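You operate a simulated robot arm through the tools that you are given. There is no shell and no other tool. Be economical: measure what you need, move in short steps, check, and stop when the job is done.

The job below is to be done with a simulated two-armed robot. You get a single attempt, and the scene is never put back.

TASK
Bend the track in the bender to the orange ticket's angle.
Fine: swing the lever back and free the bender knob again. Where these are worked on the way, their far stop is far enough and under half their travel is too little: bender knob.

Only the result counts: the job must be done as asked and must still hold three seconds after the hand-in. Knocking over, shifting, dropping, spilling or breaking anything else fails it.

THE ROBOT
Two 7-joint arms with two-finger parallel grippers on one trunk, on a base that drives. Base frame: it is fixed to the floor where the robot stands at the start and does not move with it; the origin is under the middle of the robot, x ahead of it, y to its left, z up; the surface under the hand at the start is at about z = 872. Readings come in mm, degrees, newtons and seconds.
The left shoulder is at the start at [80, 131, 947], the right one opposite. With the tool pointing down near the work surface each hand reaches from about 380 to 860 mm from the robot's upright axis, wherever it stands, measured 20 degrees to its own side. Places, roughly: bender knob [600, -400, 900]; bender lever [500, -100, 900]; blue stand knob [400, 300, 900]; end stop knob [600, 1100, 900]; green bracket knob [800, 400, 1200]; height knob [800, 1000, 1400]; orange ticket [800, -400, 1100]; red stand knob [400, 100, 900]; track in the bender [600, -200, 900]; yellow bracket knob [800, 700, 1200]. Payload 1.57 kg a hand.
The TCP of each hand is the grasp point between the finger pads, 30 mm short of the fingertips. In the tool frame z runs along the fingers and y along their closing line. Largest opening 110 mm; finger width 24, thickness 12; the body of the gripper, 48 by 112 mm, starts 78 mm behind the TCP.
Orientation is told as [roll, pitch, yaw] about the base's x, y, z axes, in that order, counted from this pose: with the fingers straight down and closing along the base's y, the tool's x points along the base's -x, its y along +y and its z along -z.

THE INTERFACE
- The arms move only by the tool arm_command. It takes "left_commands", "right_commands" or both (then of equal length, played together; a hand with none holds still); each is a list of rows, each an object (a shift or turn left out is 0, a gripper value left out holds the last) with "offset": the shift along the tool's x, y, z in mm, a list of three; "angular": the turn, a rotation vector about the tool's x, y, z in degrees, a list of three; "jaw": the opening in per cent of the stroke, from 0 (shut) to 100 (fully open). In form: [{"offset": [tx, ty, tz], "angular": [rx, ry, rz], "jaw": jaw}, ...]. A call has 1 to 20 rows; each row shifts and turns the commanded pose from where the row before left it, along the tool's axes as they then stand. Each row takes 0.2 s and may step no farther than 50 mm and 8.6 degrees from the row before; otherwise, or with a gripper value out of range, the whole call is refused. Where a pose cannot be reached the arm comes as near as it can. A force on the tool above 40 N (or 10 N above the force at the start of the call, whichever is more), or a blocked arm, ends the call early, and 0.2 s more pass. The fingers move at their own pace (about 108 mm/s each) and stop on an object; they squeeze with about 41 N. The grip force told is the motor's: it shows also when the fingers shut on nothing. Time passes only in rows, and 0.2 s behind the last, so rows that do not move let the fingers close. It gives the time, the measured TCP pose, the force on the tool (base axes), the opening and the grip force at its end, in the units of the frame above (readings bear some noise), with the torque about the TCP (base axes, N m) and any sound that the robot's microphone picked up.
- Cameras (640 x 400 px; columns grow to the right, rows downward): "scene" is now at [-50.6, 0, 1416.8]; the picture's right is [0.02, -1.00, 0.00], its down [-0.58, -0.01, -0.82] and it looks along [0.82, 0.02, -0.58] (base axes); focal length 231 px, centre (320, 200). "left" rides on the left gripper at [70, -16, -141] in its tool frame; the picture's right is [0.23, 0.97, 0.00], its down [-0.86, 0.20, -0.48] and it looks along [-0.47, 0.11, 0.88] (tool axes); focal length 222 px, centre (320, 200). "right" rides on the right gripper at [70, 16, -141] in its tool frame; the picture's right is [-0.23, 0.97, 0.00], its down [-0.86, -0.20, -0.48] and it looks along [-0.47, -0.11, 0.88] (tool axes); focal length 222 px, centre (320, 200). There is no depth. A picture from a camera that has moved, and an enlarged one, comes with that camera's place and axes in the base frame and with its lens.
- snapshot(camera): a new picture of that camera. It takes no simulated time.
- drive_base(legs): drives the robot by 1 to 6 legs, each [ahead, left, turn to the left] in mm, mm and degrees, along the robot's own axes; the way and the turn of a leg run together, so that a leg with both is an arc; at most 1500 mm and 180 degrees a leg. The arms and the cameras ride along, it lands a little off, and it stops where it bumps. It gives what a move gives.
- aim_head(pan, tilt): turns the head with the scene camera to pan (to the left, within 109 degrees either way) and tilt (down, from -29 to 69), counted from straight ahead of the robot. It gives what a move gives.
- close_up(camera, box): a new picture of the part [left, top, right, bottom] of that camera's present view, enlarged. It takes no simulated time.
- sign_off(): hands the job in; it is judged then, once.

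Go step by step. Nothing tells you exact positions but the pictures and the camera data: compare them with the known pose of the tool, close in by small moves and look again before you grip or let go. The budget is 120 turns and 88 pictures, counting those below and the enlarged ones. Unless the task says otherwise, let go and move clear before handing in, and close with one line.

The tools are called after ">>>" by a JSON object that holds its "name" and its "arguments". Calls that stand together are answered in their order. arm_command: Moves the arms, as the interface text tells. Its arguments: {"type":"object","properties":{"left_commands":{"type":"array","items":{"type":"object","properties":{"offset":{"type":"array","items":{"type":"number"}},"angular":{"type":"array","items":{"type":"number"}},"jaw":{"type":"number"}}}},"right_commands":{"type":"array","items":{"type":"object","properties":{"offset":{"type":"array","items":{"type":"number"}},"angular":{"type":"array","items":{"type":"number"}},"jaw":{"type":"number"}}}}},"required":[]} The other tools are called the same way: drive_base (legs) drives the base; aim_head (pan, tilt) turns the head that bears the scene camera; snapshot (camera) takes a picture; close_up (camera, box) takes an enlarged picture of a part of a camera's view; sign_off () hands the job in.

At the start:

```text
clock: 0.0
left_tool_pos: [510.9, 34.9, 1223.4]
left_tcp_rot: [0.0, 0.1, 0.1]
left_ft_force: [-0.1, -1.1, -0.4]
left_torque: [-0.01, -0.02, 0.01]
left_width: 109.7
left_grasp_force: 0.1
right_tool_pos: [458.3, -371.3, 1297.7]
right_tcp_rot: [0.0, 0.1, 0.0]
right_ft_force: [-0.5, 0.0, -0.1]
right_torque: [-0.01, -0.04, -0.02]
right_width: 110.1
right_grasp_force: 0.0
robot x, y, heading: [2.4, 0.8, 0.0]
head pan, tilt: [1.1, 35.1]
```

scene: 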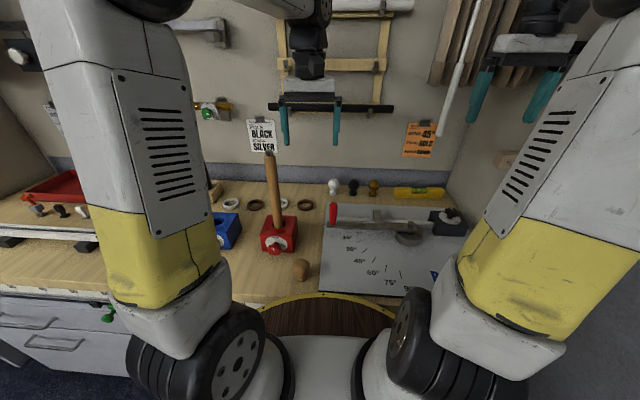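
right: 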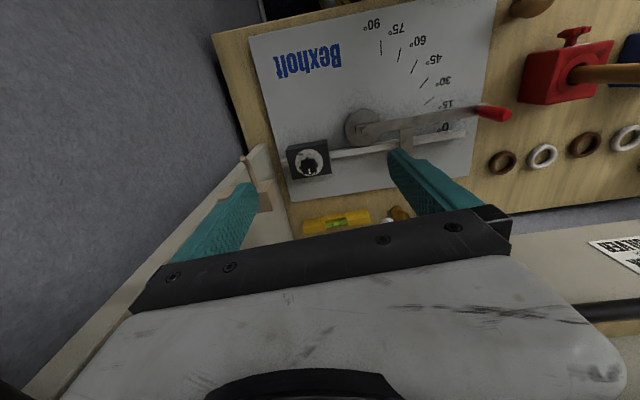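
left: 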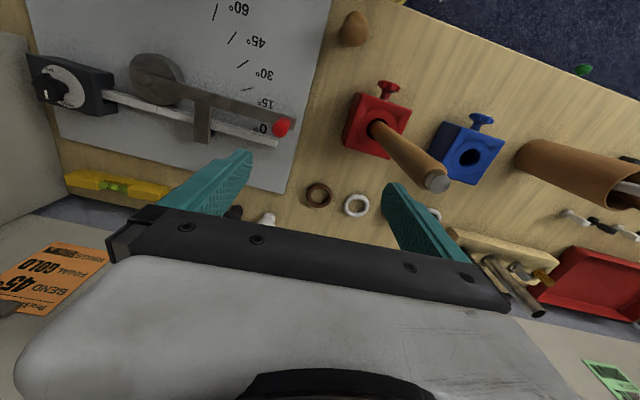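

The bender plate lies front right with its knob, track and red-handled lever; the orange ticket seems to say 45°. I look closer at both.

>>> {"name": "close_up", "arguments": {"camera": "scene", "box": [390, 110, 450, 165]}}

>>> {"name": "close_up", "arguments": {"camera": "right", "box": [240, 0, 540, 220]}}

>>> {"name": "close_up", "arguments": {"camera": "left", "box": [20, 0, 320, 200]}}

```text
7.27 times, centred on (420, 138) of scene
camera zoom: at [-50.6, 0.0, 1416.8], right [0.02, -1.0, 0.0], down [-0.58, -0.01, -0.82], along [0.82, 0.02, -0.58], focal length 1681 px, centre (-407, 654)
```

zoom: 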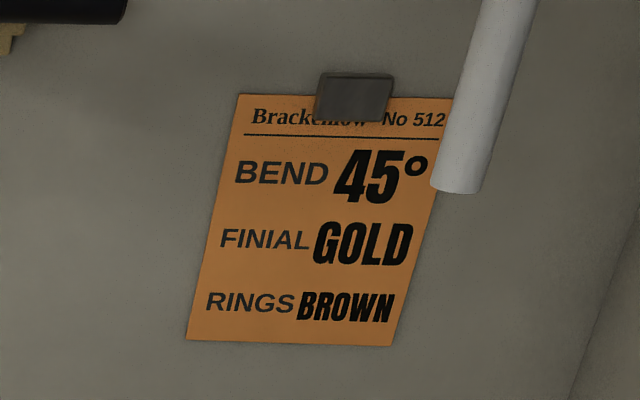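

```text
1.82 times, centred on (390, 110) of right
camera zoom: at [389.7, -356.3, 1439.5], right [0.23, 0.97, 0.0], down [0.86, -0.2, 0.48], along [0.47, -0.11, -0.88], focal length 404 px, centre (193, 364)
```

zoom: 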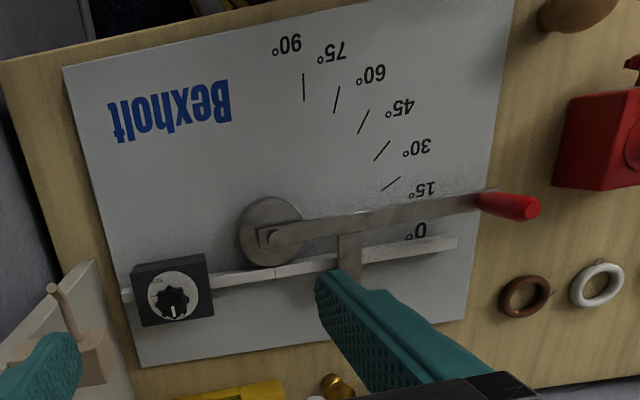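

```text
2.00 times, centred on (170, 100) of left
camera zoom: at [441.0, 18.4, 1365.0], right [-0.23, 0.97, 0.0], down [0.86, 0.2, 0.48], along [0.47, 0.11, -0.88], focal length 444 px, centre (620, 400)
```

zoom: 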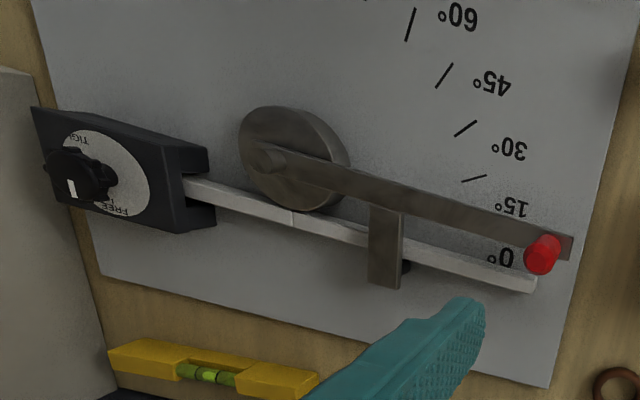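

The ticket says 45°. The dial's pivot is at about [513, -283], the clamp knob at about [562, -424, 940], and the upright red handle at about [527, -30, 960]. I back off for reach, then bring the right hand over the knob.

>>> {"name": "drive_base", "arguments": {"legs": [[-110, 0, 0]]}}

```text
clock: 1.2
left_tool_pos: [401.9, 33.6, 1223.4]
left_tcp_rot: [0.0, 0.0, -0.2]
left_ft_force: [0.3, -0.4, -0.8]
left_torque: [-0.01, -0.03, 0.0]
left_width: 109.8
left_grasp_force: 0.0
right_tool_pos: [346.4, -372.6, 1297.6]
right_tcp_rot: [-0.1, -0.1, -0.2]
right_ft_force: [1.1, -0.2, 0.5]
right_torque: [0.04, 0.0, 0.04]
right_width: 110.0
right_grasp_force: 0.2
robot x, y, heading: [-112.7, -6.0, -0.1]
head pan, tilt: [1.1, 35.1]
```

I move the right hand to about 140 mm above the knob.

>>> {"name": "arm_command", "arguments": {"right_commands": [{"offset": [-30.8, -7.3, 31]}, {"offset": [-30.8, -7.3, 31]}, {"offset": [-30.8, -7.3, 31]}, {"offset": [-30.8, -7.3, 31]}, {"offset": [-30.8, -7.3, 31]}, {"offset": [-30.8, -7.3, 31]}, {"offset": [-30.8, -7.3, 31]}]}}

>>> {"name": "snapshot", "arguments": {"camera": "right"}}

>>> {"name": "snapshot", "arguments": {"camera": "scene"}}

```text
clock: 2.4
left_tool_pos: [398.5, 34.0, 1223.3]
left_tcp_rot: [0.0, 0.1, -0.2]
left_ft_force: [0.1, -0.1, 0.9]
left_torque: [0.0, -0.01, -0.03]
left_width: 110.0
left_grasp_force: 0.0
right_tool_pos: [487.0, -407.0, 1154.8]
right_tcp_rot: [0.1, 0.6, -0.9]
right_ft_force: [-12.3, 11.6, 6.8]
right_torque: [-0.39, -0.13, -0.9]
right_width: 99.3
right_grasp_force: 0.0
robot x, y, heading: [-106.3, 1.9, -0.3]
head pan, tilt: [1.1, 35.1]
stopped in row 5 (right hand): the force on the tool passed its limit at 73 N (the readings are from after the stop); the commanded pose is now the measured one
```

```text
81 pictures are left
camera right: at [419.6, -391.0, 1298.3], right [0.24, 0.97, 0.0], down [0.86, -0.21, 0.47], along [0.45, -0.11, -0.88], focal length 222 px, centre (320, 200)
```

right: 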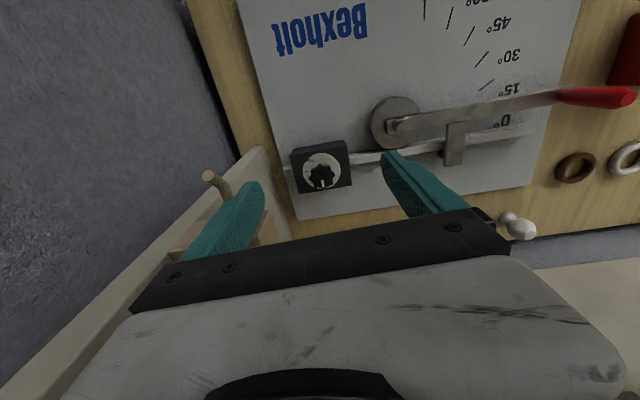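

```text
80 pictures are left
camera scene: at [-162.2, 1.4, 1416.8], right [0.02, -1.0, 0.0], down [-0.58, -0.01, -0.82], along [0.82, 0.01, -0.58], focal length 231 px, centre (320, 200)
```

scene: 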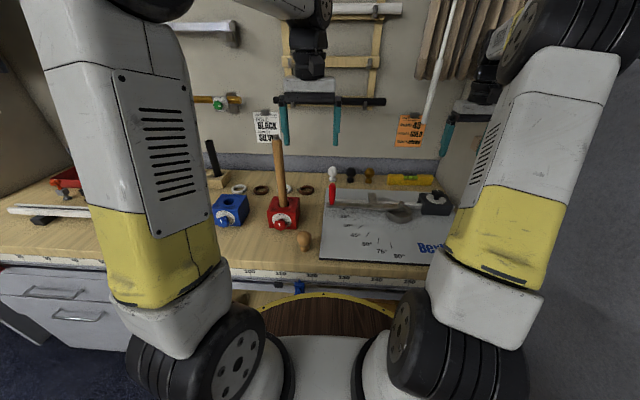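

The right finger met a peg on the right-hand side panel. I retreat the way I came and look at it.

>>> {"name": "arm_command", "arguments": {"right_commands": [{"offset": [15, 10, -10], "jaw": 90}, {"offset": [20, 20, -20], "jaw": 60}, {"offset": [0, 20, 0]}]}}

>>> {"name": "snapshot", "arguments": {"camera": "right"}}

>>> {"name": "snapshot", "arguments": {"camera": "left"}}

```text
clock: 3.2
left_tool_pos: [400.4, 32.9, 1223.4]
left_tcp_rot: [0.0, -0.1, -0.2]
left_ft_force: [-0.2, 0.3, 0.5]
left_torque: [0.01, 0.01, -0.01]
left_width: 109.7
left_grasp_force: 0.0
right_tool_pos: [455.8, -359.0, 1183.7]
right_tcp_rot: [-0.1, 0.6, -0.9]
right_ft_force: [0.4, 0.6, -0.7]
right_torque: [-0.01, 0.04, 0.0]
right_width: 66.1
right_grasp_force: 0.1
robot x, y, heading: [-111.0, -3.0, -0.1]
head pan, tilt: [1.1, 35.1]
```

```text
79 pictures are left
camera right: at [387.1, -342.5, 1326.6], right [0.24, 0.97, 0.0], down [0.86, -0.21, 0.47], along [0.46, -0.12, -0.88], focal length 222 px, centre (320, 200)
```

right: 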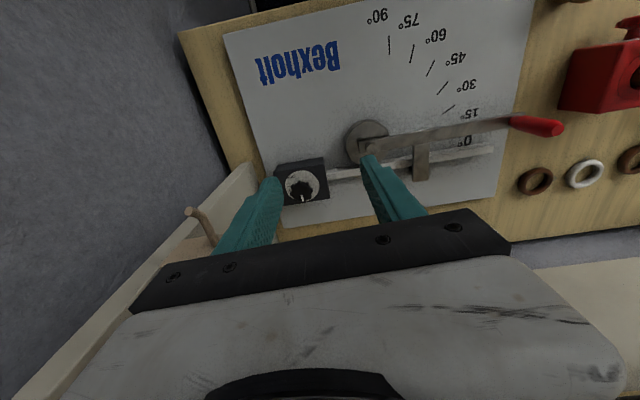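

```text
78 pictures are left
camera left: at [330.8, 16.9, 1364.7], right [-0.22, 0.97, 0.0], down [0.86, 0.2, 0.48], along [0.47, 0.11, -0.88], focal length 222 px, centre (320, 200)
```

left: 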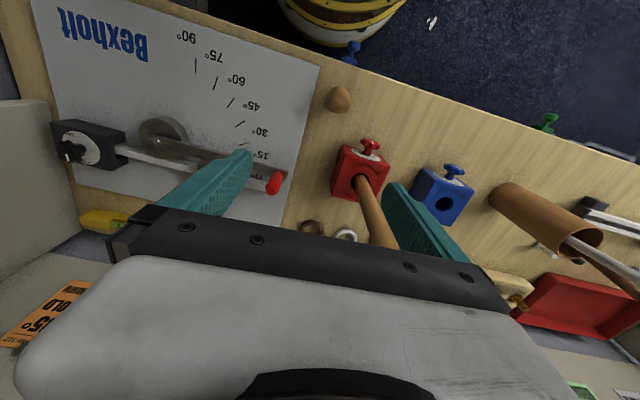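

The peg's tip is at about [452, -465, 1178]. I look at it more closely, to see that nothing was disturbed.

>>> {"name": "aim_head", "arguments": {"pan": -30, "tilt": 30}}

>>> {"name": "snapshot", "arguments": {"camera": "scene"}}

>>> {"name": "close_up", "arguments": {"camera": "right", "box": [140, 130, 340, 260]}}

```text
clock: 4.2
left_tool_pos: [401.8, 34.1, 1222.4]
left_tcp_rot: [0.0, 0.0, -0.2]
left_ft_force: [0.1, 0.7, 0.3]
left_torque: [-0.01, -0.01, -0.02]
left_width: 109.8
left_grasp_force: 0.1
right_tool_pos: [454.1, -359.1, 1184.2]
right_tcp_rot: [-0.2, 0.5, -0.8]
right_ft_force: [-0.4, 0.3, -0.3]
right_torque: [0.01, -0.02, -0.02]
right_width: 66.1
right_grasp_force: 0.1
robot x, y, heading: [-110.7, -0.7, -0.2]
head pan, tilt: [-30.0, 30.0]
```

```text
77 pictures are left
camera scene: at [-170.9, -46.5, 1424.8], right [-0.5, -0.86, 0.0], down [-0.43, 0.25, -0.87], along [0.75, -0.43, -0.5], focal length 231 px, centre (320, 200)
```

scene: 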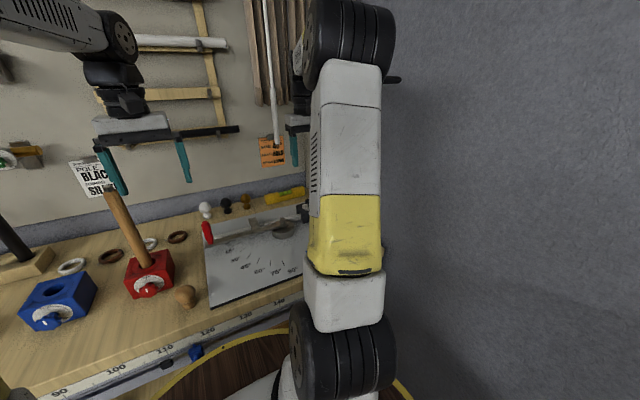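

```text
3.08 times, centred on (240, 195) of right
camera zoom: at [387.2, -342.7, 1326.5], right [0.24, 0.97, 0.0], down [0.86, -0.21, 0.47], along [0.46, -0.12, -0.88], focal length 684 px, centre (566, 215)
```

zoom: 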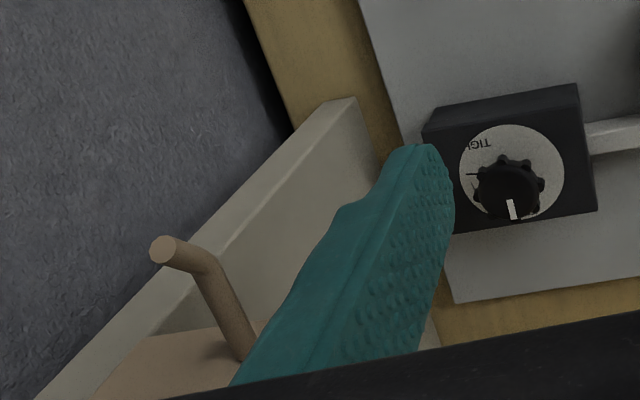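

The hook sits on the side board at y ≈ -490 and looks intact. I turn the hand so that the fingers close along x (camera on the left side), which keeps it narrow beside the board.

>>> {"name": "arm_command", "arguments": {"right_commands": [{"angular": [0, 0, 8.2], "jaw": 60}, {"angular": [0, 0, 8.2]}, {"angular": [0, 0, 8.2]}, {"angular": [0, 0, 8.2]}, {"angular": [0, 0, 8.2]}, {"angular": [0, 0, 8.2]}, {"angular": [0, 0, 8.2]}, {"angular": [0, 0, 8.2]}, {"angular": [0, 0, 8.2]}, {"angular": [0, 0, 8.2]}, {"angular": [0, 0, 8.2]}]}}

>>> {"name": "snapshot", "arguments": {"camera": "right"}}

```text
clock: 6.5
left_tool_pos: [400.8, 34.0, 1222.2]
left_tcp_rot: [-0.1, 0.0, -0.3]
left_ft_force: [0.5, -0.6, 0.2]
left_torque: [0.0, 0.01, 0.01]
left_width: 110.2
left_grasp_force: 0.1
right_tool_pos: [454.5, -358.6, 1185.5]
right_tcp_rot: [-0.6, -0.1, -91.1]
right_ft_force: [0.2, 0.4, 0.8]
right_torque: [0.01, -0.02, 0.0]
right_width: 66.1
right_grasp_force: 0.0
robot x, y, heading: [-112.0, -0.1, -0.2]
head pan, tilt: [-30.0, 30.0]
```

```text
75 pictures are left
camera right: at [474.2, -290.5, 1326.8], right [0.97, -0.25, -0.01], down [-0.21, -0.85, 0.48], along [-0.13, -0.46, -0.88], focal length 222 px, centre (320, 200)
```

right: 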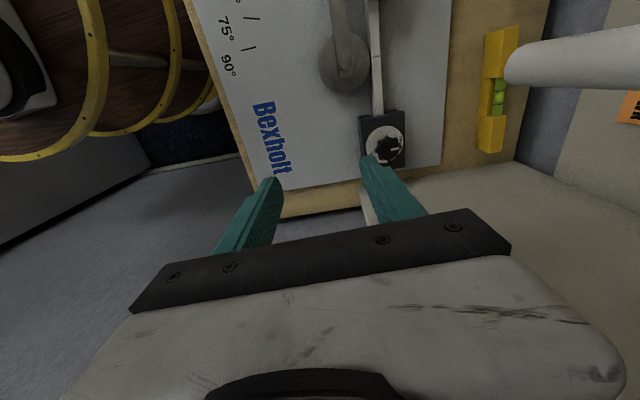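

A pale pole hangs with its tip near [579, -313, 1180], so I go down first and only then forward under it towards the knob.

>>> {"name": "arm_command", "arguments": {"right_commands": [{"offset": [-10, 0, 40]}, {"offset": [-20, 0, 40]}, {"offset": [-20, 0, 45]}, {"offset": [-5, 10, 40]}, {"offset": [0, 10, 0]}]}}

>>> {"name": "snapshot", "arguments": {"camera": "right"}}

```text
clock: 7.8
left_tool_pos: [400.4, 34.4, 1221.5]
left_tcp_rot: [0.0, 0.0, -0.2]
left_ft_force: [-0.1, -0.1, -0.9]
left_torque: [0.0, 0.0, -0.01]
left_width: 109.8
left_grasp_force: 0.1
right_tool_pos: [470.3, -415.0, 1020.1]
right_tcp_rot: [-0.5, -0.1, -91.0]
right_ft_force: [-0.8, -0.2, 0.3]
right_torque: [-0.02, -0.01, 0.0]
right_width: 65.9
right_grasp_force: 0.0
robot x, y, heading: [-109.5, -1.3, -0.1]
head pan, tilt: [-30.0, 30.0]
```

```text
74 pictures are left
camera right: at [490.7, -344.8, 1160.3], right [0.97, -0.24, -0.01], down [-0.21, -0.85, 0.48], along [-0.13, -0.47, -0.88], focal length 222 px, centre (320, 200)
```

right: 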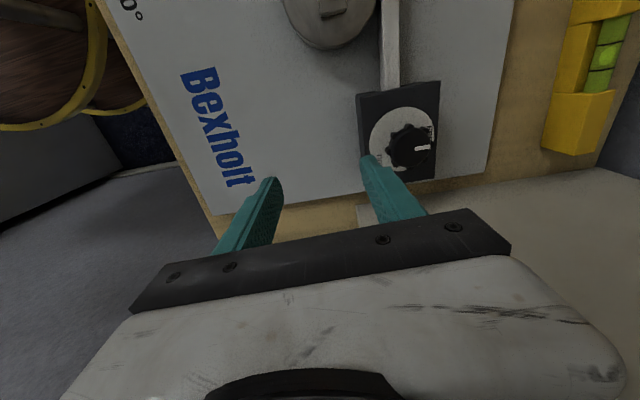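

>>> {"name": "close_up", "arguments": {"camera": "right", "box": [340, 70, 460, 190]}}

```text
3.33 times, centred on (400, 130) of right
camera zoom: at [490.7, -344.8, 1160.3], right [0.97, -0.24, -0.01], down [-0.21, -0.85, 0.48], along [-0.13, -0.47, -0.88], focal length 740 px, centre (53, 433)
```

zoom: 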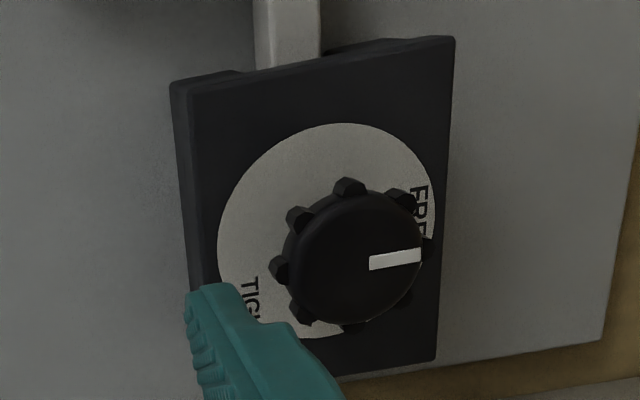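

The knob is at FREE, pointing to +x; TIGHT is about 140° clockwise. I check how the side board and its hook stand with the left camera.

>>> {"name": "close_up", "arguments": {"camera": "left", "box": [0, 40, 200, 240]}}

>>> {"name": "close_up", "arguments": {"camera": "scene", "box": [230, 60, 420, 260]}}

```text
2.00 times, centred on (100, 140) of left
camera zoom: at [330.6, 17.0, 1364.7], right [-0.22, 0.97, 0.0], down [0.86, 0.2, 0.48], along [0.47, 0.11, -0.88], focal length 444 px, centre (760, 320)
```

zoom: 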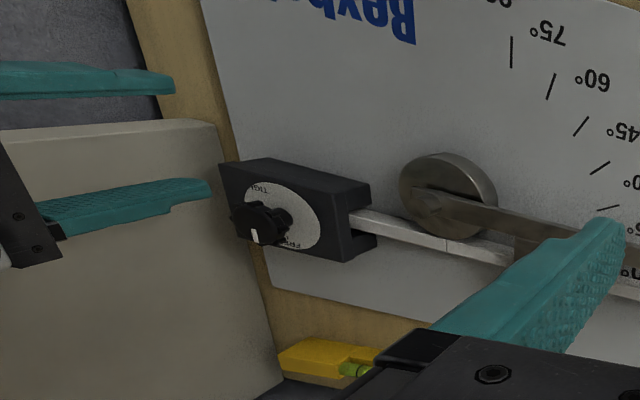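

```text
2.00 times, centred on (325, 160) of scene
camera zoom: at [-171.0, -46.6, 1424.8], right [-0.5, -0.86, 0.0], down [-0.43, 0.25, -0.87], along [0.75, -0.44, -0.5], focal length 462 px, centre (310, 280)
```

zoom: 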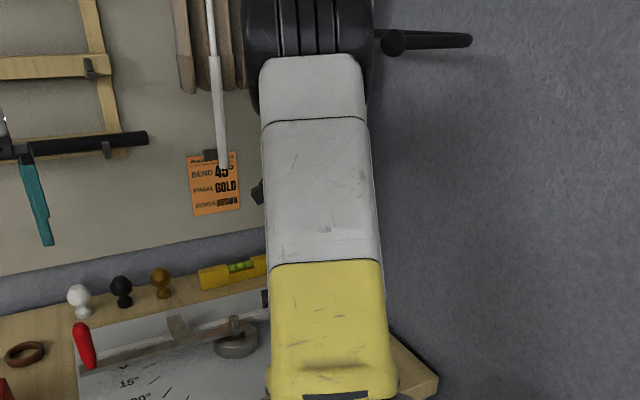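

The board stands at y ≈ -515, with room at low height. I move over the knob, staying at z 1020, with fingers pre-turned 15° back.

>>> {"name": "arm_command", "arguments": {"right_commands": [{"offset": [-3, 30, 0], "angular": [0, 0, -4]}, {"offset": [-4, 30, 0], "angular": [0, 0, -4]}, {"offset": [-7, 31, 0], "angular": [0, 0, -4]}, {"offset": [-8, 0, 20], "angular": [0, 0, -4]}, {"offset": [0, 0, 10]}]}}

>>> {"name": "snapshot", "arguments": {"camera": "right"}}

>>> {"name": "snapshot", "arguments": {"camera": "left"}}

```text
clock: 8.1
left_tool_pos: [400.4, 34.1, 1222.2]
left_tcp_rot: [0.1, 0.0, -0.1]
left_ft_force: [-1.0, 0.4, -0.6]
left_torque: [-0.01, 0.0, -0.02]
left_width: 110.3
left_grasp_force: 0.0
right_tool_pos: [481.2, -414.9, 1019.7]
right_tcp_rot: [-1.4, 0.3, -89.6]
right_ft_force: [-12.2, 5.0, 3.4]
right_torque: [-0.75, -1.54, -0.44]
right_width: 65.9
right_grasp_force: 0.1
robot x, y, heading: [-108.7, 0.6, -0.3]
head pan, tilt: [-30.0, 30.0]
stopped in row 1 (right hand): the force on the tool passed its limit at 95 N (the readings are from after the stop); the commanded pose is now the measured one
```

```text
70 pictures are left
camera right: at [500.4, -347.0, 1161.7], right [0.98, -0.22, -0.03], down [-0.18, -0.86, 0.48], along [-0.13, -0.46, -0.88], focal length 222 px, centre (320, 200)
```

right: 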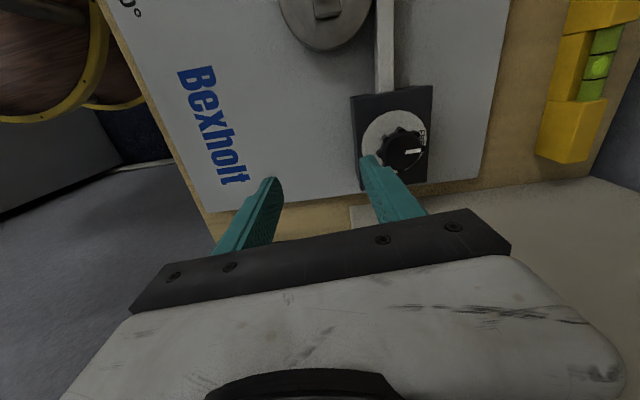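

```text
69 pictures are left
camera left: at [330.0, 16.9, 1364.3], right [-0.22, 0.97, 0.0], down [0.86, 0.2, 0.48], along [0.47, 0.11, -0.88], focal length 222 px, centre (320, 200)
```

left: 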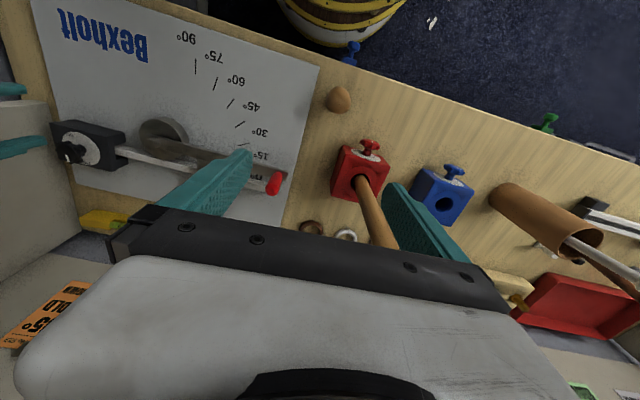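

The gripper's body met the hook block above (contact about z 1150). I withdraw the right hand and turn the left hand's camera to see that block properly before choosing a tilted approach.

>>> {"name": "arm_command", "arguments": {"right_commands": [{"offset": [3, -15, 0]}, {"offset": [5, -25, 0]}, {"offset": [0, -30, 0]}, {"offset": [0, -30, 0]}, {"offset": [0, -15, 0]}, {}, {}, {}, {}, {}, {}, {}, {}, {}], "left_commands": [{"angular": [0, 0, 8.2]}, {"angular": [0, 0, 8.2]}, {"angular": [0, 0, 8.2]}, {"angular": [0, 0, 8.2]}, {"angular": [0, 0, 8.2]}, {"angular": [0, 0, 8.2]}, {"angular": [0, 0, 8.2]}, {"angular": [0, 0, 8.2]}, {"angular": [0, 0, 8.2]}, {"angular": [0, 0, 8.2]}, {"angular": [0, -8, 0]}, {"angular": [0, -8, 0]}, {"angular": [0, -8, 0]}, {"angular": [0, -8, 0]}]}}

>>> {"name": "snapshot", "arguments": {"camera": "left"}}

```text
clock: 11.1
left_tool_pos: [400.3, 32.3, 1222.0]
left_tcp_rot: [0.0, -32.1, -82.1]
left_ft_force: [0.7, -0.6, 0.5]
left_torque: [0.03, 0.01, -0.02]
left_width: 109.9
left_grasp_force: 0.1
right_tool_pos: [366.2, -408.0, 1021.0]
right_tcp_rot: [-1.3, 0.4, -89.4]
right_ft_force: [-0.2, -0.2, -0.4]
right_torque: [0.01, 0.02, 0.02]
right_width: 66.1
right_grasp_force: 0.0
robot x, y, heading: [-106.2, -1.5, 0.1]
head pan, tilt: [-30.0, 30.0]
```

```text
68 pictures are left
camera left: at [366.6, 162.8, 1306.0], right [0.94, 0.32, -0.12], down [0.26, -0.44, 0.86], along [0.22, -0.84, -0.5], focal length 222 px, centre (320, 200)
```

left: 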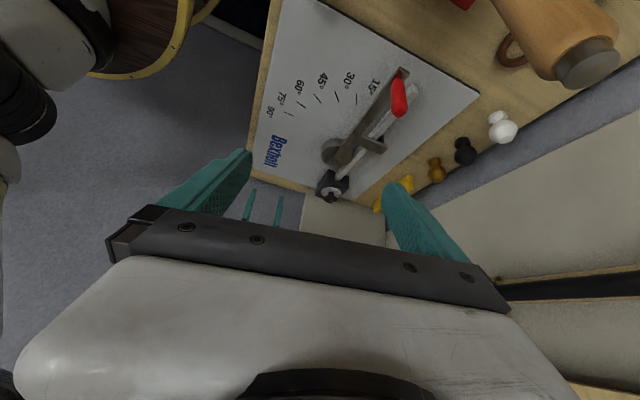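

The gripper hides it; I pitch the left hand further up for a clear line of sight.

>>> {"name": "arm_command", "arguments": {"left_commands": [{"angular": [0, -8, 0]}, {"angular": [0, -8, 0]}, {"angular": [0, -8, 0]}, {"angular": [0, -8, 0]}]}}

>>> {"name": "close_up", "arguments": {"camera": "left", "box": [160, 0, 480, 200]}}

```text
clock: 12.1
left_tool_pos: [400.9, 35.3, 1222.0]
left_tcp_rot: [-0.1, -64.2, -82.0]
left_ft_force: [-0.4, -0.3, 0.3]
left_torque: [0.03, 0.01, 0.01]
left_width: 110.0
left_grasp_force: 0.0
right_tool_pos: [366.9, -409.1, 1021.3]
right_tcp_rot: [-1.2, 0.4, -89.4]
right_ft_force: [0.3, -0.2, -0.2]
right_torque: [0.0, -0.01, -0.02]
right_width: 66.0
right_grasp_force: 0.2
robot x, y, heading: [-110.8, 0.8, -0.3]
head pan, tilt: [-30.0, 30.0]
```

```text
2.00 times, centred on (320, 100) of left
camera zoom: at [363.1, 187.0, 1222.1], right [0.95, 0.23, -0.2], down [0.19, 0.08, 0.98], along [0.24, -0.97, 0.04], focal length 444 px, centre (320, 400)
```

zoom: 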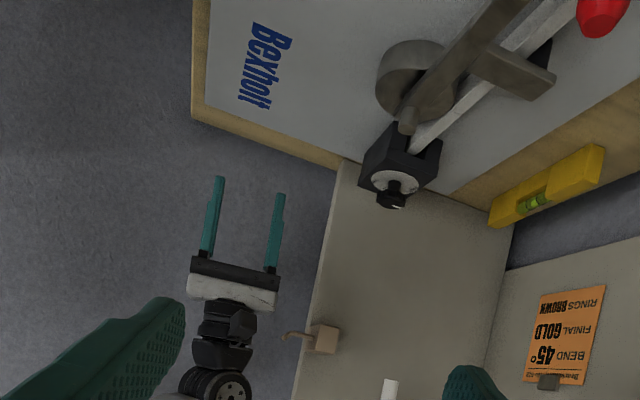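

Now the block is clear: about x 490–540, z 1135–1178, sticking out to y ≈ -440, with the hook in front. I'll come at the knob with fingers closing along y and the hand leaning 40° back towards the robot, which passes below and in front of it.

>>> {"name": "arm_command", "arguments": {"right_commands": [{"angular": [0, 0, -8.1]}, {"angular": [0, 0, -8.1]}, {"angular": [0, 0, -8.1]}, {"angular": [0, 0, -8.1]}, {"angular": [0, 0, -8.1]}, {"angular": [0, 0, -8.1]}, {"angular": [0, 0, -8.1]}, {"angular": [0, 0, -8.1]}, {"angular": [0, 0, -8.1]}, {"angular": [0, 0, -8.1]}, {"angular": [0, 0, -8.1]}, {"angular": [0, -8, 0]}, {"angular": [0, -8, 0]}, {"angular": [0, -8, 0]}, {"angular": [0, -8, 0]}, {"angular": [0, -8, 0]}]}}

>>> {"name": "snapshot", "arguments": {"camera": "right"}}

```text
clock: 15.5
left_tool_pos: [401.2, 33.7, 1222.8]
left_tcp_rot: [-0.1, -64.0, -82.1]
left_ft_force: [-0.5, -0.6, -0.4]
left_torque: [-0.05, 0.04, -0.03]
left_width: 110.4
left_grasp_force: 0.2
right_tool_pos: [367.7, -407.8, 1021.7]
right_tcp_rot: [0.4, -38.6, -0.6]
right_ft_force: [0.2, -0.4, -0.3]
right_torque: [0.0, -0.01, 0.01]
right_width: 65.8
right_grasp_force: 0.1
robot x, y, heading: [-111.2, -3.2, 0.0]
head pan, tilt: [-30.0, 30.0]
```

```text
66 pictures are left
camera right: at [224.4, -392.7, 1089.7], right [0.18, 0.97, 0.15], down [0.37, -0.21, 0.91], along [0.91, -0.11, -0.4], focal length 222 px, centre (320, 200)
```

right: 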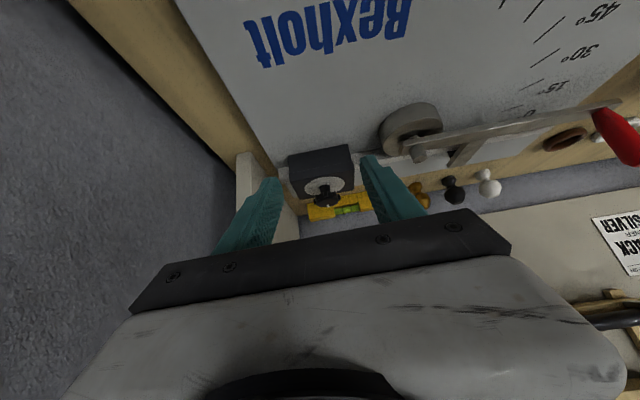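

The path looks clear. I move to a standoff 100 mm from the knob along the finger direction and look.

>>> {"name": "arm_command", "arguments": {"right_commands": [{"offset": [-30.7, -5, 21], "jaw": 70}, {"offset": [-30.7, -5, 21]}, {"offset": [-30.7, -5, 21]}, {"offset": [0, 0, 25]}, {"offset": [0, 0, 20]}]}}

>>> {"name": "close_up", "arguments": {"camera": "right", "box": [200, 100, 440, 260]}}

>>> {"name": "close_up", "arguments": {"camera": "left", "box": [200, 0, 440, 200]}}

```text
clock: 16.7
left_tool_pos: [398.1, 34.6, 1223.4]
left_tcp_rot: [0.0, -63.9, -82.3]
left_ft_force: [0.1, -0.3, 0.1]
left_torque: [0.01, 0.0, -0.03]
left_width: 110.2
left_grasp_force: 0.0
right_tool_pos: [505.0, -423.5, 996.4]
right_tcp_rot: [0.3, -38.8, -0.8]
right_ft_force: [-0.3, -0.1, 0.1]
right_torque: [-0.04, 0.01, 0.0]
right_width: 77.0
right_grasp_force: 0.0
robot x, y, heading: [-112.4, 1.9, -0.3]
head pan, tilt: [-30.0, 30.0]
```

```text
2.50 times, centred on (320, 180) of right
camera zoom: at [361.3, -406.8, 1064.4], right [0.18, 0.97, 0.15], down [0.36, -0.21, 0.91], along [0.91, -0.11, -0.39], focal length 555 px, centre (320, 250)
```

zoom: 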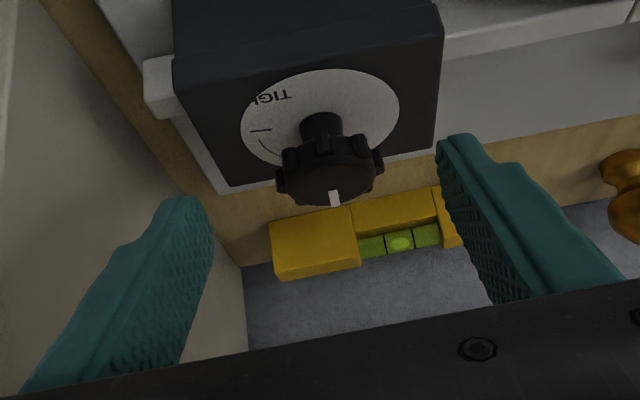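

```text
2.00 times, centred on (320, 100) of left
camera zoom: at [360.6, 188.3, 1222.9], right [0.95, 0.23, -0.2], down [0.19, 0.08, 0.98], along [0.24, -0.97, 0.03], focal length 444 px, centre (320, 400)
```

zoom: 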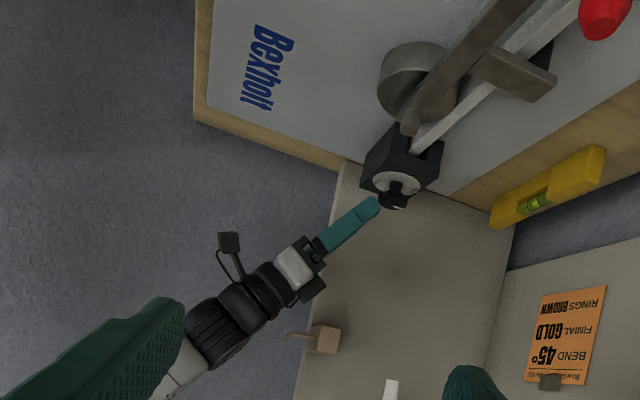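

The view confirms the knob head at about [560, -423.5, 942], and that tightening goes clockwise. I advance 59 mm and close.

>>> {"name": "arm_command", "arguments": {"right_commands": [{"offset": [-4.6, 0, 20]}, {"offset": [-4.6, 0, 20]}, {"offset": [0, 0, 19]}, {"jaw": 0}, {}, {}, {}]}}

>>> {"name": "close_up", "arguments": {"camera": "right", "box": [200, 100, 440, 260]}}

```text
clock: 18.3
left_tool_pos: [400.6, 33.5, 1222.2]
left_tcp_rot: [-0.1, -64.0, -82.0]
left_ft_force: [-0.2, 0.0, 0.2]
left_torque: [0.01, -0.02, 0.0]
left_width: 110.1
left_grasp_force: 0.1
right_tool_pos: [553.1, -421.9, 954.3]
right_tcp_rot: [0.5, -38.6, -0.6]
right_ft_force: [7.8, 6.4, -4.1]
right_torque: [-0.05, -0.51, 0.04]
right_width: 37.8
right_grasp_force: 43.7
robot x, y, heading: [-113.0, 1.9, -0.3]
head pan, tilt: [-30.0, 30.0]
```

```text
2.50 times, centred on (320, 180) of right
camera zoom: at [408.9, -406.3, 1022.4], right [0.18, 0.97, 0.15], down [0.37, -0.21, 0.91], along [0.91, -0.11, -0.4], focal length 555 px, centre (320, 250)
```

zoom: 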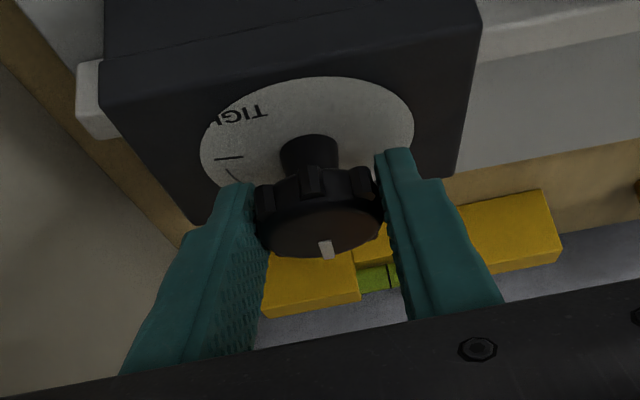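

Gripped well. I turn clockwise about the vertical through the knob by 41° and check.

>>> {"name": "arm_command", "arguments": {"right_commands": [{"offset": [0, 1.1, 0], "angular": [5.1, 0, 6.4]}, {"offset": [0, 1.1, 0], "angular": [5.1, 0, 6.4]}, {"offset": [0, 1.1, 0], "angular": [5.1, 0, 6.4]}, {"offset": [0, 1.1, 0], "angular": [5.1, 0, 6.4]}, {"offset": [0, 1.1, 0], "angular": [5.1, 0, 6.4]}]}}

>>> {"name": "close_up", "arguments": {"camera": "right", "box": [200, 100, 440, 260]}}

```text
clock: 19.5
left_tool_pos: [399.8, 34.0, 1222.9]
left_tcp_rot: [-0.1, -64.0, -82.0]
left_ft_force: [0.4, 0.9, 0.5]
left_torque: [0.03, 0.0, -0.01]
left_width: 110.0
left_grasp_force: 0.0
right_tool_pos: [552.0, -417.3, 956.5]
right_tcp_rot: [0.6, -38.5, -41.5]
right_ft_force: [2.1, 5.3, 7.5]
right_torque: [-1.04, -0.29, 0.04]
right_width: 37.8
right_grasp_force: 43.3
robot x, y, heading: [-110.2, 0.0, 0.1]
head pan, tilt: [-30.0, 30.0]
```

```text
2.50 times, centred on (320, 180) of right
camera zoom: at [456.4, -312.7, 1023.5], right [0.77, 0.61, 0.15], down [0.14, -0.4, 0.91], along [0.62, -0.68, -0.4], focal length 555 px, centre (320, 250)
```

zoom: 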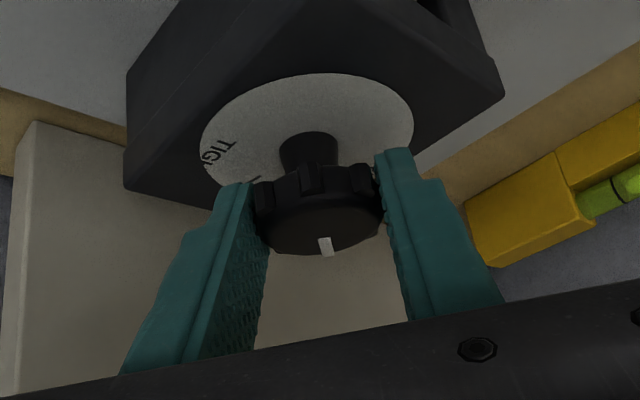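

The knob turns with the hand. I continue clockwise.

>>> {"name": "arm_command", "arguments": {"right_commands": [{"offset": [0, 1.1, 0], "angular": [5.1, 0, 6.4]}, {"offset": [0, 1.1, 0], "angular": [5.1, 0, 6.4]}, {"offset": [0, 1.1, 0], "angular": [5.1, 0, 6.4]}, {"offset": [0, 1.1, 0], "angular": [5.1, 0, 6.4]}]}}

>>> {"name": "close_up", "arguments": {"camera": "right", "box": [200, 100, 440, 260]}}

>>> {"name": "close_up", "arguments": {"camera": "left", "box": [200, 0, 440, 200]}}

```text
clock: 20.5
left_tool_pos: [399.7, 35.2, 1221.8]
left_tcp_rot: [-0.2, -64.0, -82.1]
left_ft_force: [-0.2, 0.5, 0.1]
left_torque: [0.01, 0.0, 0.04]
left_width: 109.8
left_grasp_force: 0.1
right_tool_pos: [555.9, -415.8, 956.1]
right_tcp_rot: [0.2, -38.4, -74.1]
right_ft_force: [2.9, 7.8, 14.3]
right_torque: [-0.25, 0.34, 0.03]
right_width: 37.8
right_grasp_force: 43.5
robot x, y, heading: [-115.0, 2.3, -0.1]
head pan, tilt: [-30.0, 30.0]
```

```text
2.50 times, centred on (320, 180) of right
camera zoom: at [532.4, -275.5, 1024.2], right [0.98, 0.1, 0.14], down [-0.09, -0.41, 0.91], along [0.15, -0.9, -0.4], focal length 555 px, centre (320, 250)
```

zoom: 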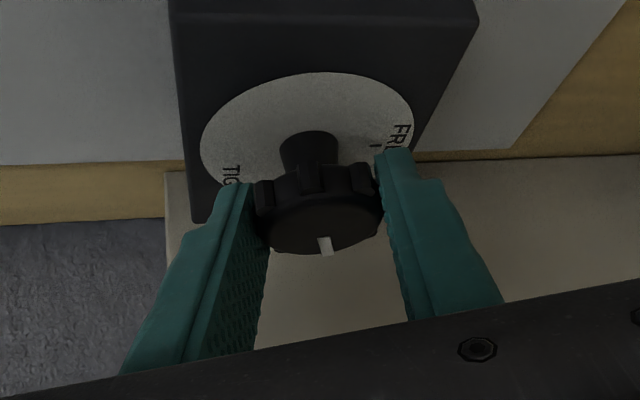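

```text
2.00 times, centred on (320, 100) of left
camera zoom: at [363.0, 187.6, 1222.2], right [0.95, 0.23, -0.21], down [0.19, 0.08, 0.98], along [0.24, -0.97, 0.03], focal length 444 px, centre (320, 400)
```

zoom: 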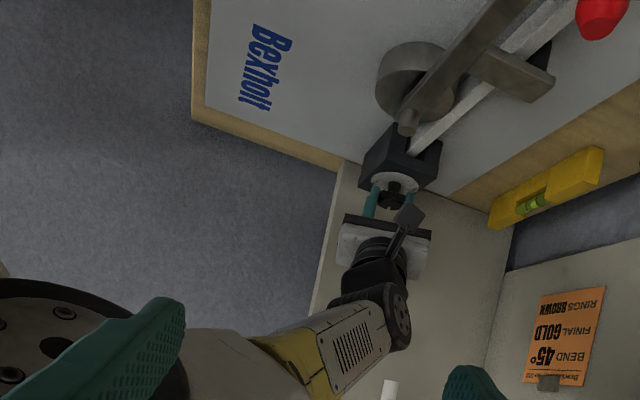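

About 74° turned; the TIGHT mark lies further on. I open, swing back around the knob, regrip and look.

>>> {"name": "arm_command", "arguments": {"right_commands": [{"jaw": 70}, {}, {"offset": [0, -1.1, 0], "angular": [-5.1, 0, -6.4]}, {"offset": [0, -1.1, 0], "angular": [-5.1, 0, -6.4]}, {"offset": [0, -1.1, 0], "angular": [-5.1, 0, -6.4]}, {"offset": [0, -1.1, 0], "angular": [-5.1, 0, -6.4]}, {"offset": [0, -1.1, 0], "angular": [-5.1, 0, -6.4]}, {"offset": [0, -1.1, 0], "angular": [-5.1, 0, -6.4]}, {"offset": [0, -1.1, 0], "angular": [-5.1, 0, -6.4]}, {"offset": [0, -1.1, 0], "angular": [-5.1, 0, -6.4]}, {"offset": [0, -1.1, 0], "angular": [-5.1, 0, -6.4]}]}}

>>> {"name": "close_up", "arguments": {"camera": "right", "box": [200, 100, 440, 260]}}

```text
clock: 22.9
left_tool_pos: [401.3, 34.2, 1221.0]
left_tcp_rot: [-0.2, -64.0, -82.0]
left_ft_force: [2.0, 1.4, -0.5]
left_torque: [-0.02, 0.05, -0.01]
left_width: 110.1
left_grasp_force: 0.0
right_tool_pos: [550.2, -423.6, 955.0]
right_tcp_rot: [0.3, -38.8, -0.4]
right_ft_force: [-0.2, 0.0, 0.0]
right_torque: [-0.02, 0.02, -0.02]
right_width: 76.9
right_grasp_force: 0.1
robot x, y, heading: [-111.3, 0.6, -0.1]
head pan, tilt: [-30.0, 30.0]
```

```text
2.50 times, centred on (320, 180) of right
camera zoom: at [407.4, -407.2, 1022.6], right [0.18, 0.97, 0.15], down [0.37, -0.2, 0.91], along [0.91, -0.11, -0.39], focal length 555 px, centre (320, 250)
```

zoom: 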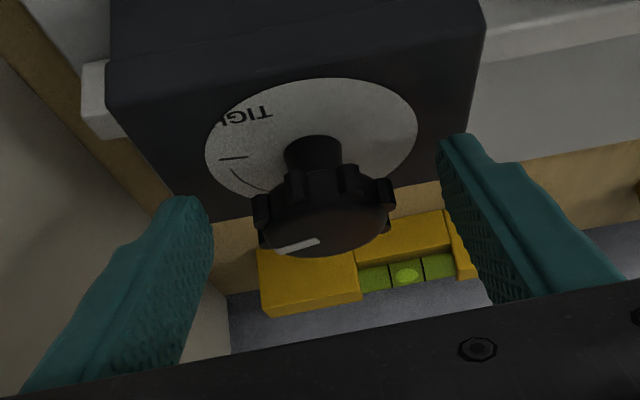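

The pointer is now near the TIGHT tick. I regrip and turn further until it stops.

>>> {"name": "arm_command", "arguments": {"right_commands": [{"jaw": 0}, {}, {}, {"offset": [0, 1.1, 0], "angular": [5.1, 0, 6.4]}, {"offset": [0, 1.1, 0], "angular": [5.1, 0, 6.4]}, {"offset": [0, 1.1, 0], "angular": [5.1, 0, 6.4]}, {}]}}

>>> {"name": "close_up", "arguments": {"camera": "right", "box": [200, 100, 440, 260]}}

```text
clock: 24.5
left_tool_pos: [399.3, 34.1, 1222.4]
left_tcp_rot: [-0.1, -64.0, -82.1]
left_ft_force: [0.5, -0.1, 0.3]
left_torque: [0.01, -0.02, 0.03]
left_width: 109.9
left_grasp_force: 0.1
right_tool_pos: [550.6, -419.0, 954.9]
right_tcp_rot: [0.6, -38.5, -25.3]
right_ft_force: [-11.1, 11.2, 10.0]
right_torque: [-0.35, -0.07, 0.04]
right_width: 37.1
right_grasp_force: 43.5
robot x, y, heading: [-111.1, -0.3, -0.1]
head pan, tilt: [-30.0, 30.0]
```

```text
2.50 times, centred on (320, 180) of right
camera zoom: at [428.1, -345.1, 1023.2], right [0.57, 0.81, 0.15], down [0.25, -0.34, 0.91], along [0.78, -0.48, -0.4], focal length 555 px, centre (320, 250)
```

zoom: 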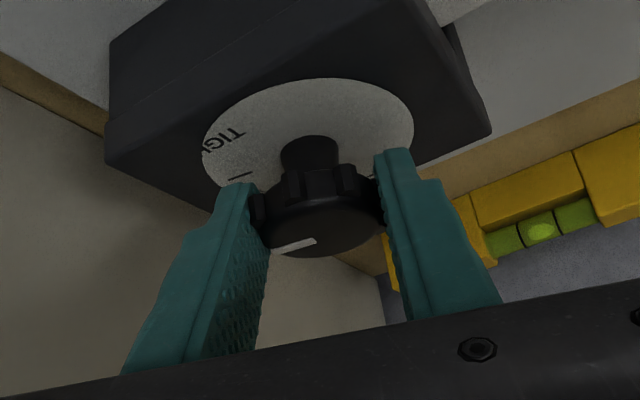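

No stop felt yet; I go on another 25°.

>>> {"name": "arm_command", "arguments": {"right_commands": [{"offset": [0, 1.1, 0], "angular": [5.1, 0, 6.4]}, {"offset": [0, 1.1, 0], "angular": [5.1, 0, 6.4]}, {"offset": [0, 1.1, 0], "angular": [5.1, 0, 6.4]}, {}]}}

>>> {"name": "close_up", "arguments": {"camera": "right", "box": [200, 100, 440, 260]}}

```text
clock: 25.5
left_tool_pos: [400.6, 34.2, 1221.8]
left_tcp_rot: [-0.1, -64.0, -82.1]
left_ft_force: [-0.4, -0.2, 1.1]
left_torque: [-0.01, 0.01, 0.05]
left_width: 109.9
left_grasp_force: 0.0
right_tool_pos: [552.9, -417.7, 955.6]
right_tcp_rot: [0.5, -38.5, -49.8]
right_ft_force: [5.8, -0.2, 2.9]
right_torque: [-0.81, -0.52, 0.46]
right_width: 37.7
right_grasp_force: 43.5
robot x, y, heading: [-110.0, 2.1, -0.1]
head pan, tilt: [-30.0, 30.0]
```

```text
2.50 times, centred on (320, 180) of right
camera zoom: at [473.3, -299.3, 1023.1], right [0.86, 0.5, 0.15], down [0.08, -0.42, 0.91], along [0.51, -0.76, -0.4], focal length 555 px, centre (320, 250)
```

zoom: 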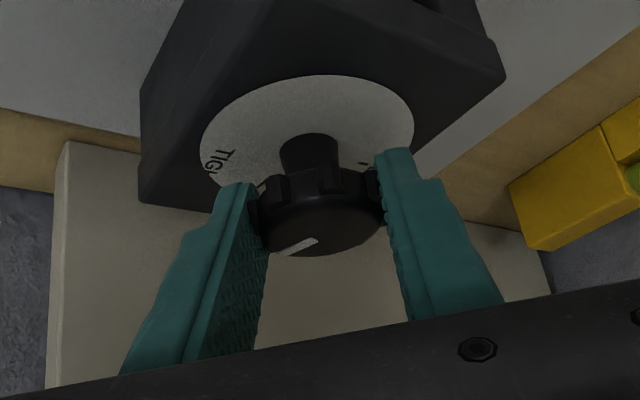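

A clear resisting torque now, and the pointer lags the hand: the knob is at its tight stop. I open, swing back around it and withdraw.

>>> {"name": "arm_command", "arguments": {"right_commands": [{"jaw": 70}, {}, {"offset": [0, -1.1, 0], "angular": [-5.1, 0, -6.4]}, {"offset": [0, -1.1, 0], "angular": [-5.1, 0, -6.4]}, {"offset": [0, -1.1, 0], "angular": [-5.1, 0, -6.4]}, {"offset": [0, -1.1, 0], "angular": [-5.1, 0, -6.4]}, {"offset": [0, -1.1, 0], "angular": [-5.1, 0, -6.4]}, {"offset": [0, -1.1, 0], "angular": [-5.1, 0, -6.4]}, {"offset": [0, 0, -30]}, {"offset": [0, 0, -35]}, {"offset": [10, 10, -35]}]}}

>>> {"name": "close_up", "arguments": {"camera": "right", "box": [160, 40, 480, 240]}}

```text
clock: 27.9
left_tool_pos: [401.0, 33.9, 1222.5]
left_tcp_rot: [-0.3, -63.8, -82.1]
left_ft_force: [1.2, -0.5, 0.3]
left_torque: [0.01, 0.01, -0.01]
left_width: 109.9
left_grasp_force: 0.1
right_tool_pos: [480.2, -413.0, 1026.1]
right_tcp_rot: [0.5, -38.6, -0.5]
right_ft_force: [0.4, 0.1, -0.1]
right_torque: [-0.02, 0.01, -0.01]
right_width: 77.1
right_grasp_force: 0.0
robot x, y, heading: [-109.2, -1.5, -0.2]
head pan, tilt: [-30.0, 30.0]
```

```text
2.00 times, centred on (320, 140) of right
camera zoom: at [337.7, -396.6, 1093.5], right [0.18, 0.97, 0.15], down [0.37, -0.21, 0.91], along [0.91, -0.11, -0.4], focal length 444 px, centre (320, 320)
```

zoom: 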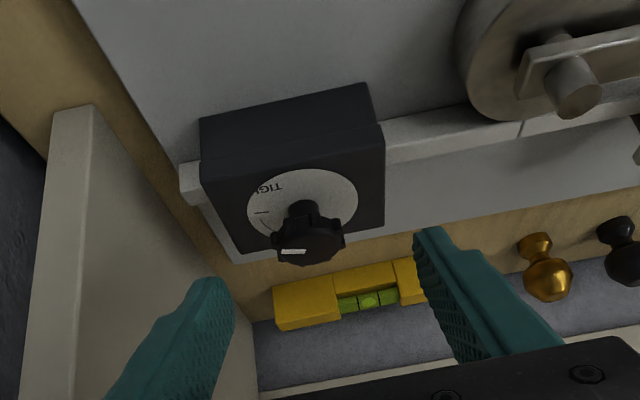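

The pointer sits on the TIGHT tick. Next the lever: I bring the right hand out and upright, turn it to close along x, and move the left hand out of the way.

>>> {"name": "arm_command", "arguments": {"right_commands": [{"offset": [39, 0, -31]}, {"offset": [39, 0, -31]}, {"offset": [0, 50, 0]}, {"offset": [0, 50, 0]}, {"offset": [0, 50, 0]}, {"angular": [0, 7.7, 0]}, {"angular": [0, 7.7, 0]}, {"angular": [0, 7.7, 0]}, {"angular": [0, 7.7, 0]}, {"angular": [0, 7.7, 0]}, {"angular": [0, 0, 8.5]}, {"angular": [0, 0, 8.5]}, {"angular": [0, 0, 8.5]}, {"angular": [0, 0, 8.5]}, {"angular": [0, 0, 8.5]}, {"angular": [0, 0, 8.5]}, {"angular": [0, 0, 8.5]}, {"angular": [0, 0, 8.5]}, {"angular": [0, 0, 8.5]}, {"angular": [0, 0, 8.5]}], "left_commands": [{"offset": [0, 0, -40]}, {"offset": [0, 0, -40]}, {"offset": [0, 0, -40]}, {"offset": [0, 0, -40]}, {"offset": [0, 0, -40]}, {}, {}, {}, {}, {}, {}, {}, {}, {}, {}, {}, {}, {}, {}, {}]}}

>>> {"name": "snapshot", "arguments": {"camera": "right"}}

>>> {"name": "snapshot", "arguments": {"camera": "scene"}}

```text
clock: 32.1
left_tool_pos: [379.1, 211.8, 1311.4]
left_tcp_rot: [-0.2, -64.1, -82.1]
left_ft_force: [-0.2, -0.2, -0.1]
left_torque: [0.0, -0.02, -0.02]
left_width: 110.1
left_grasp_force: 0.0
right_tool_pos: [380.7, -261.4, 1026.7]
right_tcp_rot: [0.2, 0.4, -85.4]
right_ft_force: [0.1, 0.5, 0.7]
right_torque: [0.0, 0.02, 0.0]
right_width: 77.1
right_grasp_force: 0.1
robot x, y, heading: [-110.3, 0.3, -0.1]
head pan, tilt: [-30.0, 30.0]
```

```text
55 pictures are left
camera right: at [391.2, -192.8, 1169.3], right [0.99, -0.15, 0.0], down [-0.13, -0.87, 0.47], along [-0.07, -0.47, -0.88], focal length 222 px, centre (320, 200)
```

right: 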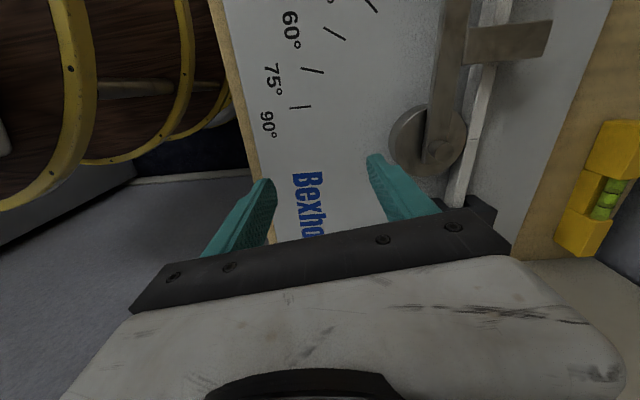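

```text
54 pictures are left
camera scene: at [-171.0, -46.5, 1424.8], right [-0.5, -0.86, 0.0], down [-0.43, 0.25, -0.87], along [0.75, -0.44, -0.5], focal length 231 px, centre (320, 200)
```

scene: 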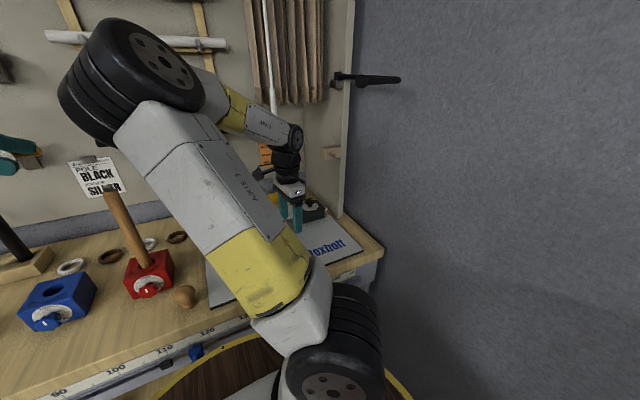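

The elbow swings far left with this yaw, so I'll grip the lever at yaw about -45 instead. I turn back 40° and move towards the handle, staying above it.

>>> {"name": "arm_command", "arguments": {"right_commands": [{"angular": [0, 0, -8]}, {"angular": [0, 0, -8]}, {"angular": [0, 0, -8]}, {"angular": [0, 0, -8]}, {"angular": [0, 0, -8]}, {"offset": [17, 34, -12.6]}, {"offset": [17, 34, -12.6]}, {"offset": [17, 34, -12.6]}, {"offset": [17, 34, -12.6]}, {"offset": [17, 34, -12.6]}]}}

>>> {"name": "snapshot", "arguments": {"camera": "right"}}

>>> {"name": "snapshot", "arguments": {"camera": "scene"}}

```text
clock: 34.3
left_tool_pos: [378.3, 211.8, 1310.6]
left_tcp_rot: [-0.2, -64.0, -82.1]
left_ft_force: [-0.3, 0.0, 0.1]
left_torque: [0.01, 0.01, 0.01]
left_width: 110.2
left_grasp_force: 0.0
right_tool_pos: [439.4, -80.1, 1092.8]
right_tcp_rot: [0.4, 0.0, -45.4]
right_ft_force: [0.4, -0.3, 0.5]
right_torque: [0.05, -0.02, -0.01]
right_width: 77.0
right_grasp_force: 0.0
robot x, y, heading: [-108.9, 2.9, -0.5]
head pan, tilt: [-30.0, 30.0]
```

```text
53 pictures are left
camera right: at [402.8, -21.1, 1234.4], right [0.85, 0.52, 0.01], down [0.46, -0.75, 0.48], along [0.25, -0.4, -0.88], focal length 222 px, centre (320, 200)
```

right: 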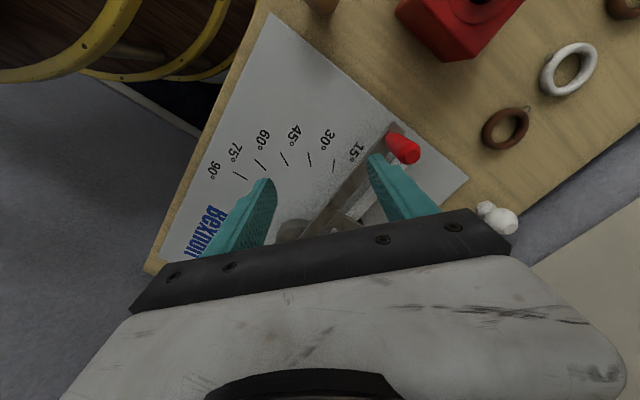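

```text
52 pictures are left
camera scene: at [-171.0, -46.8, 1424.8], right [-0.5, -0.86, 0.0], down [-0.43, 0.25, -0.87], along [0.75, -0.44, -0.5], focal length 231 px, centre (320, 200)
```

scene: 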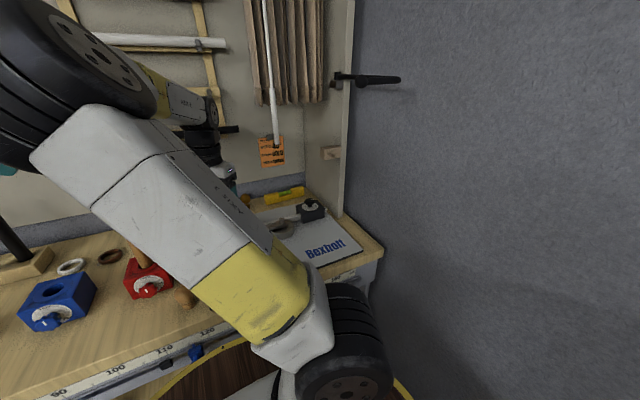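

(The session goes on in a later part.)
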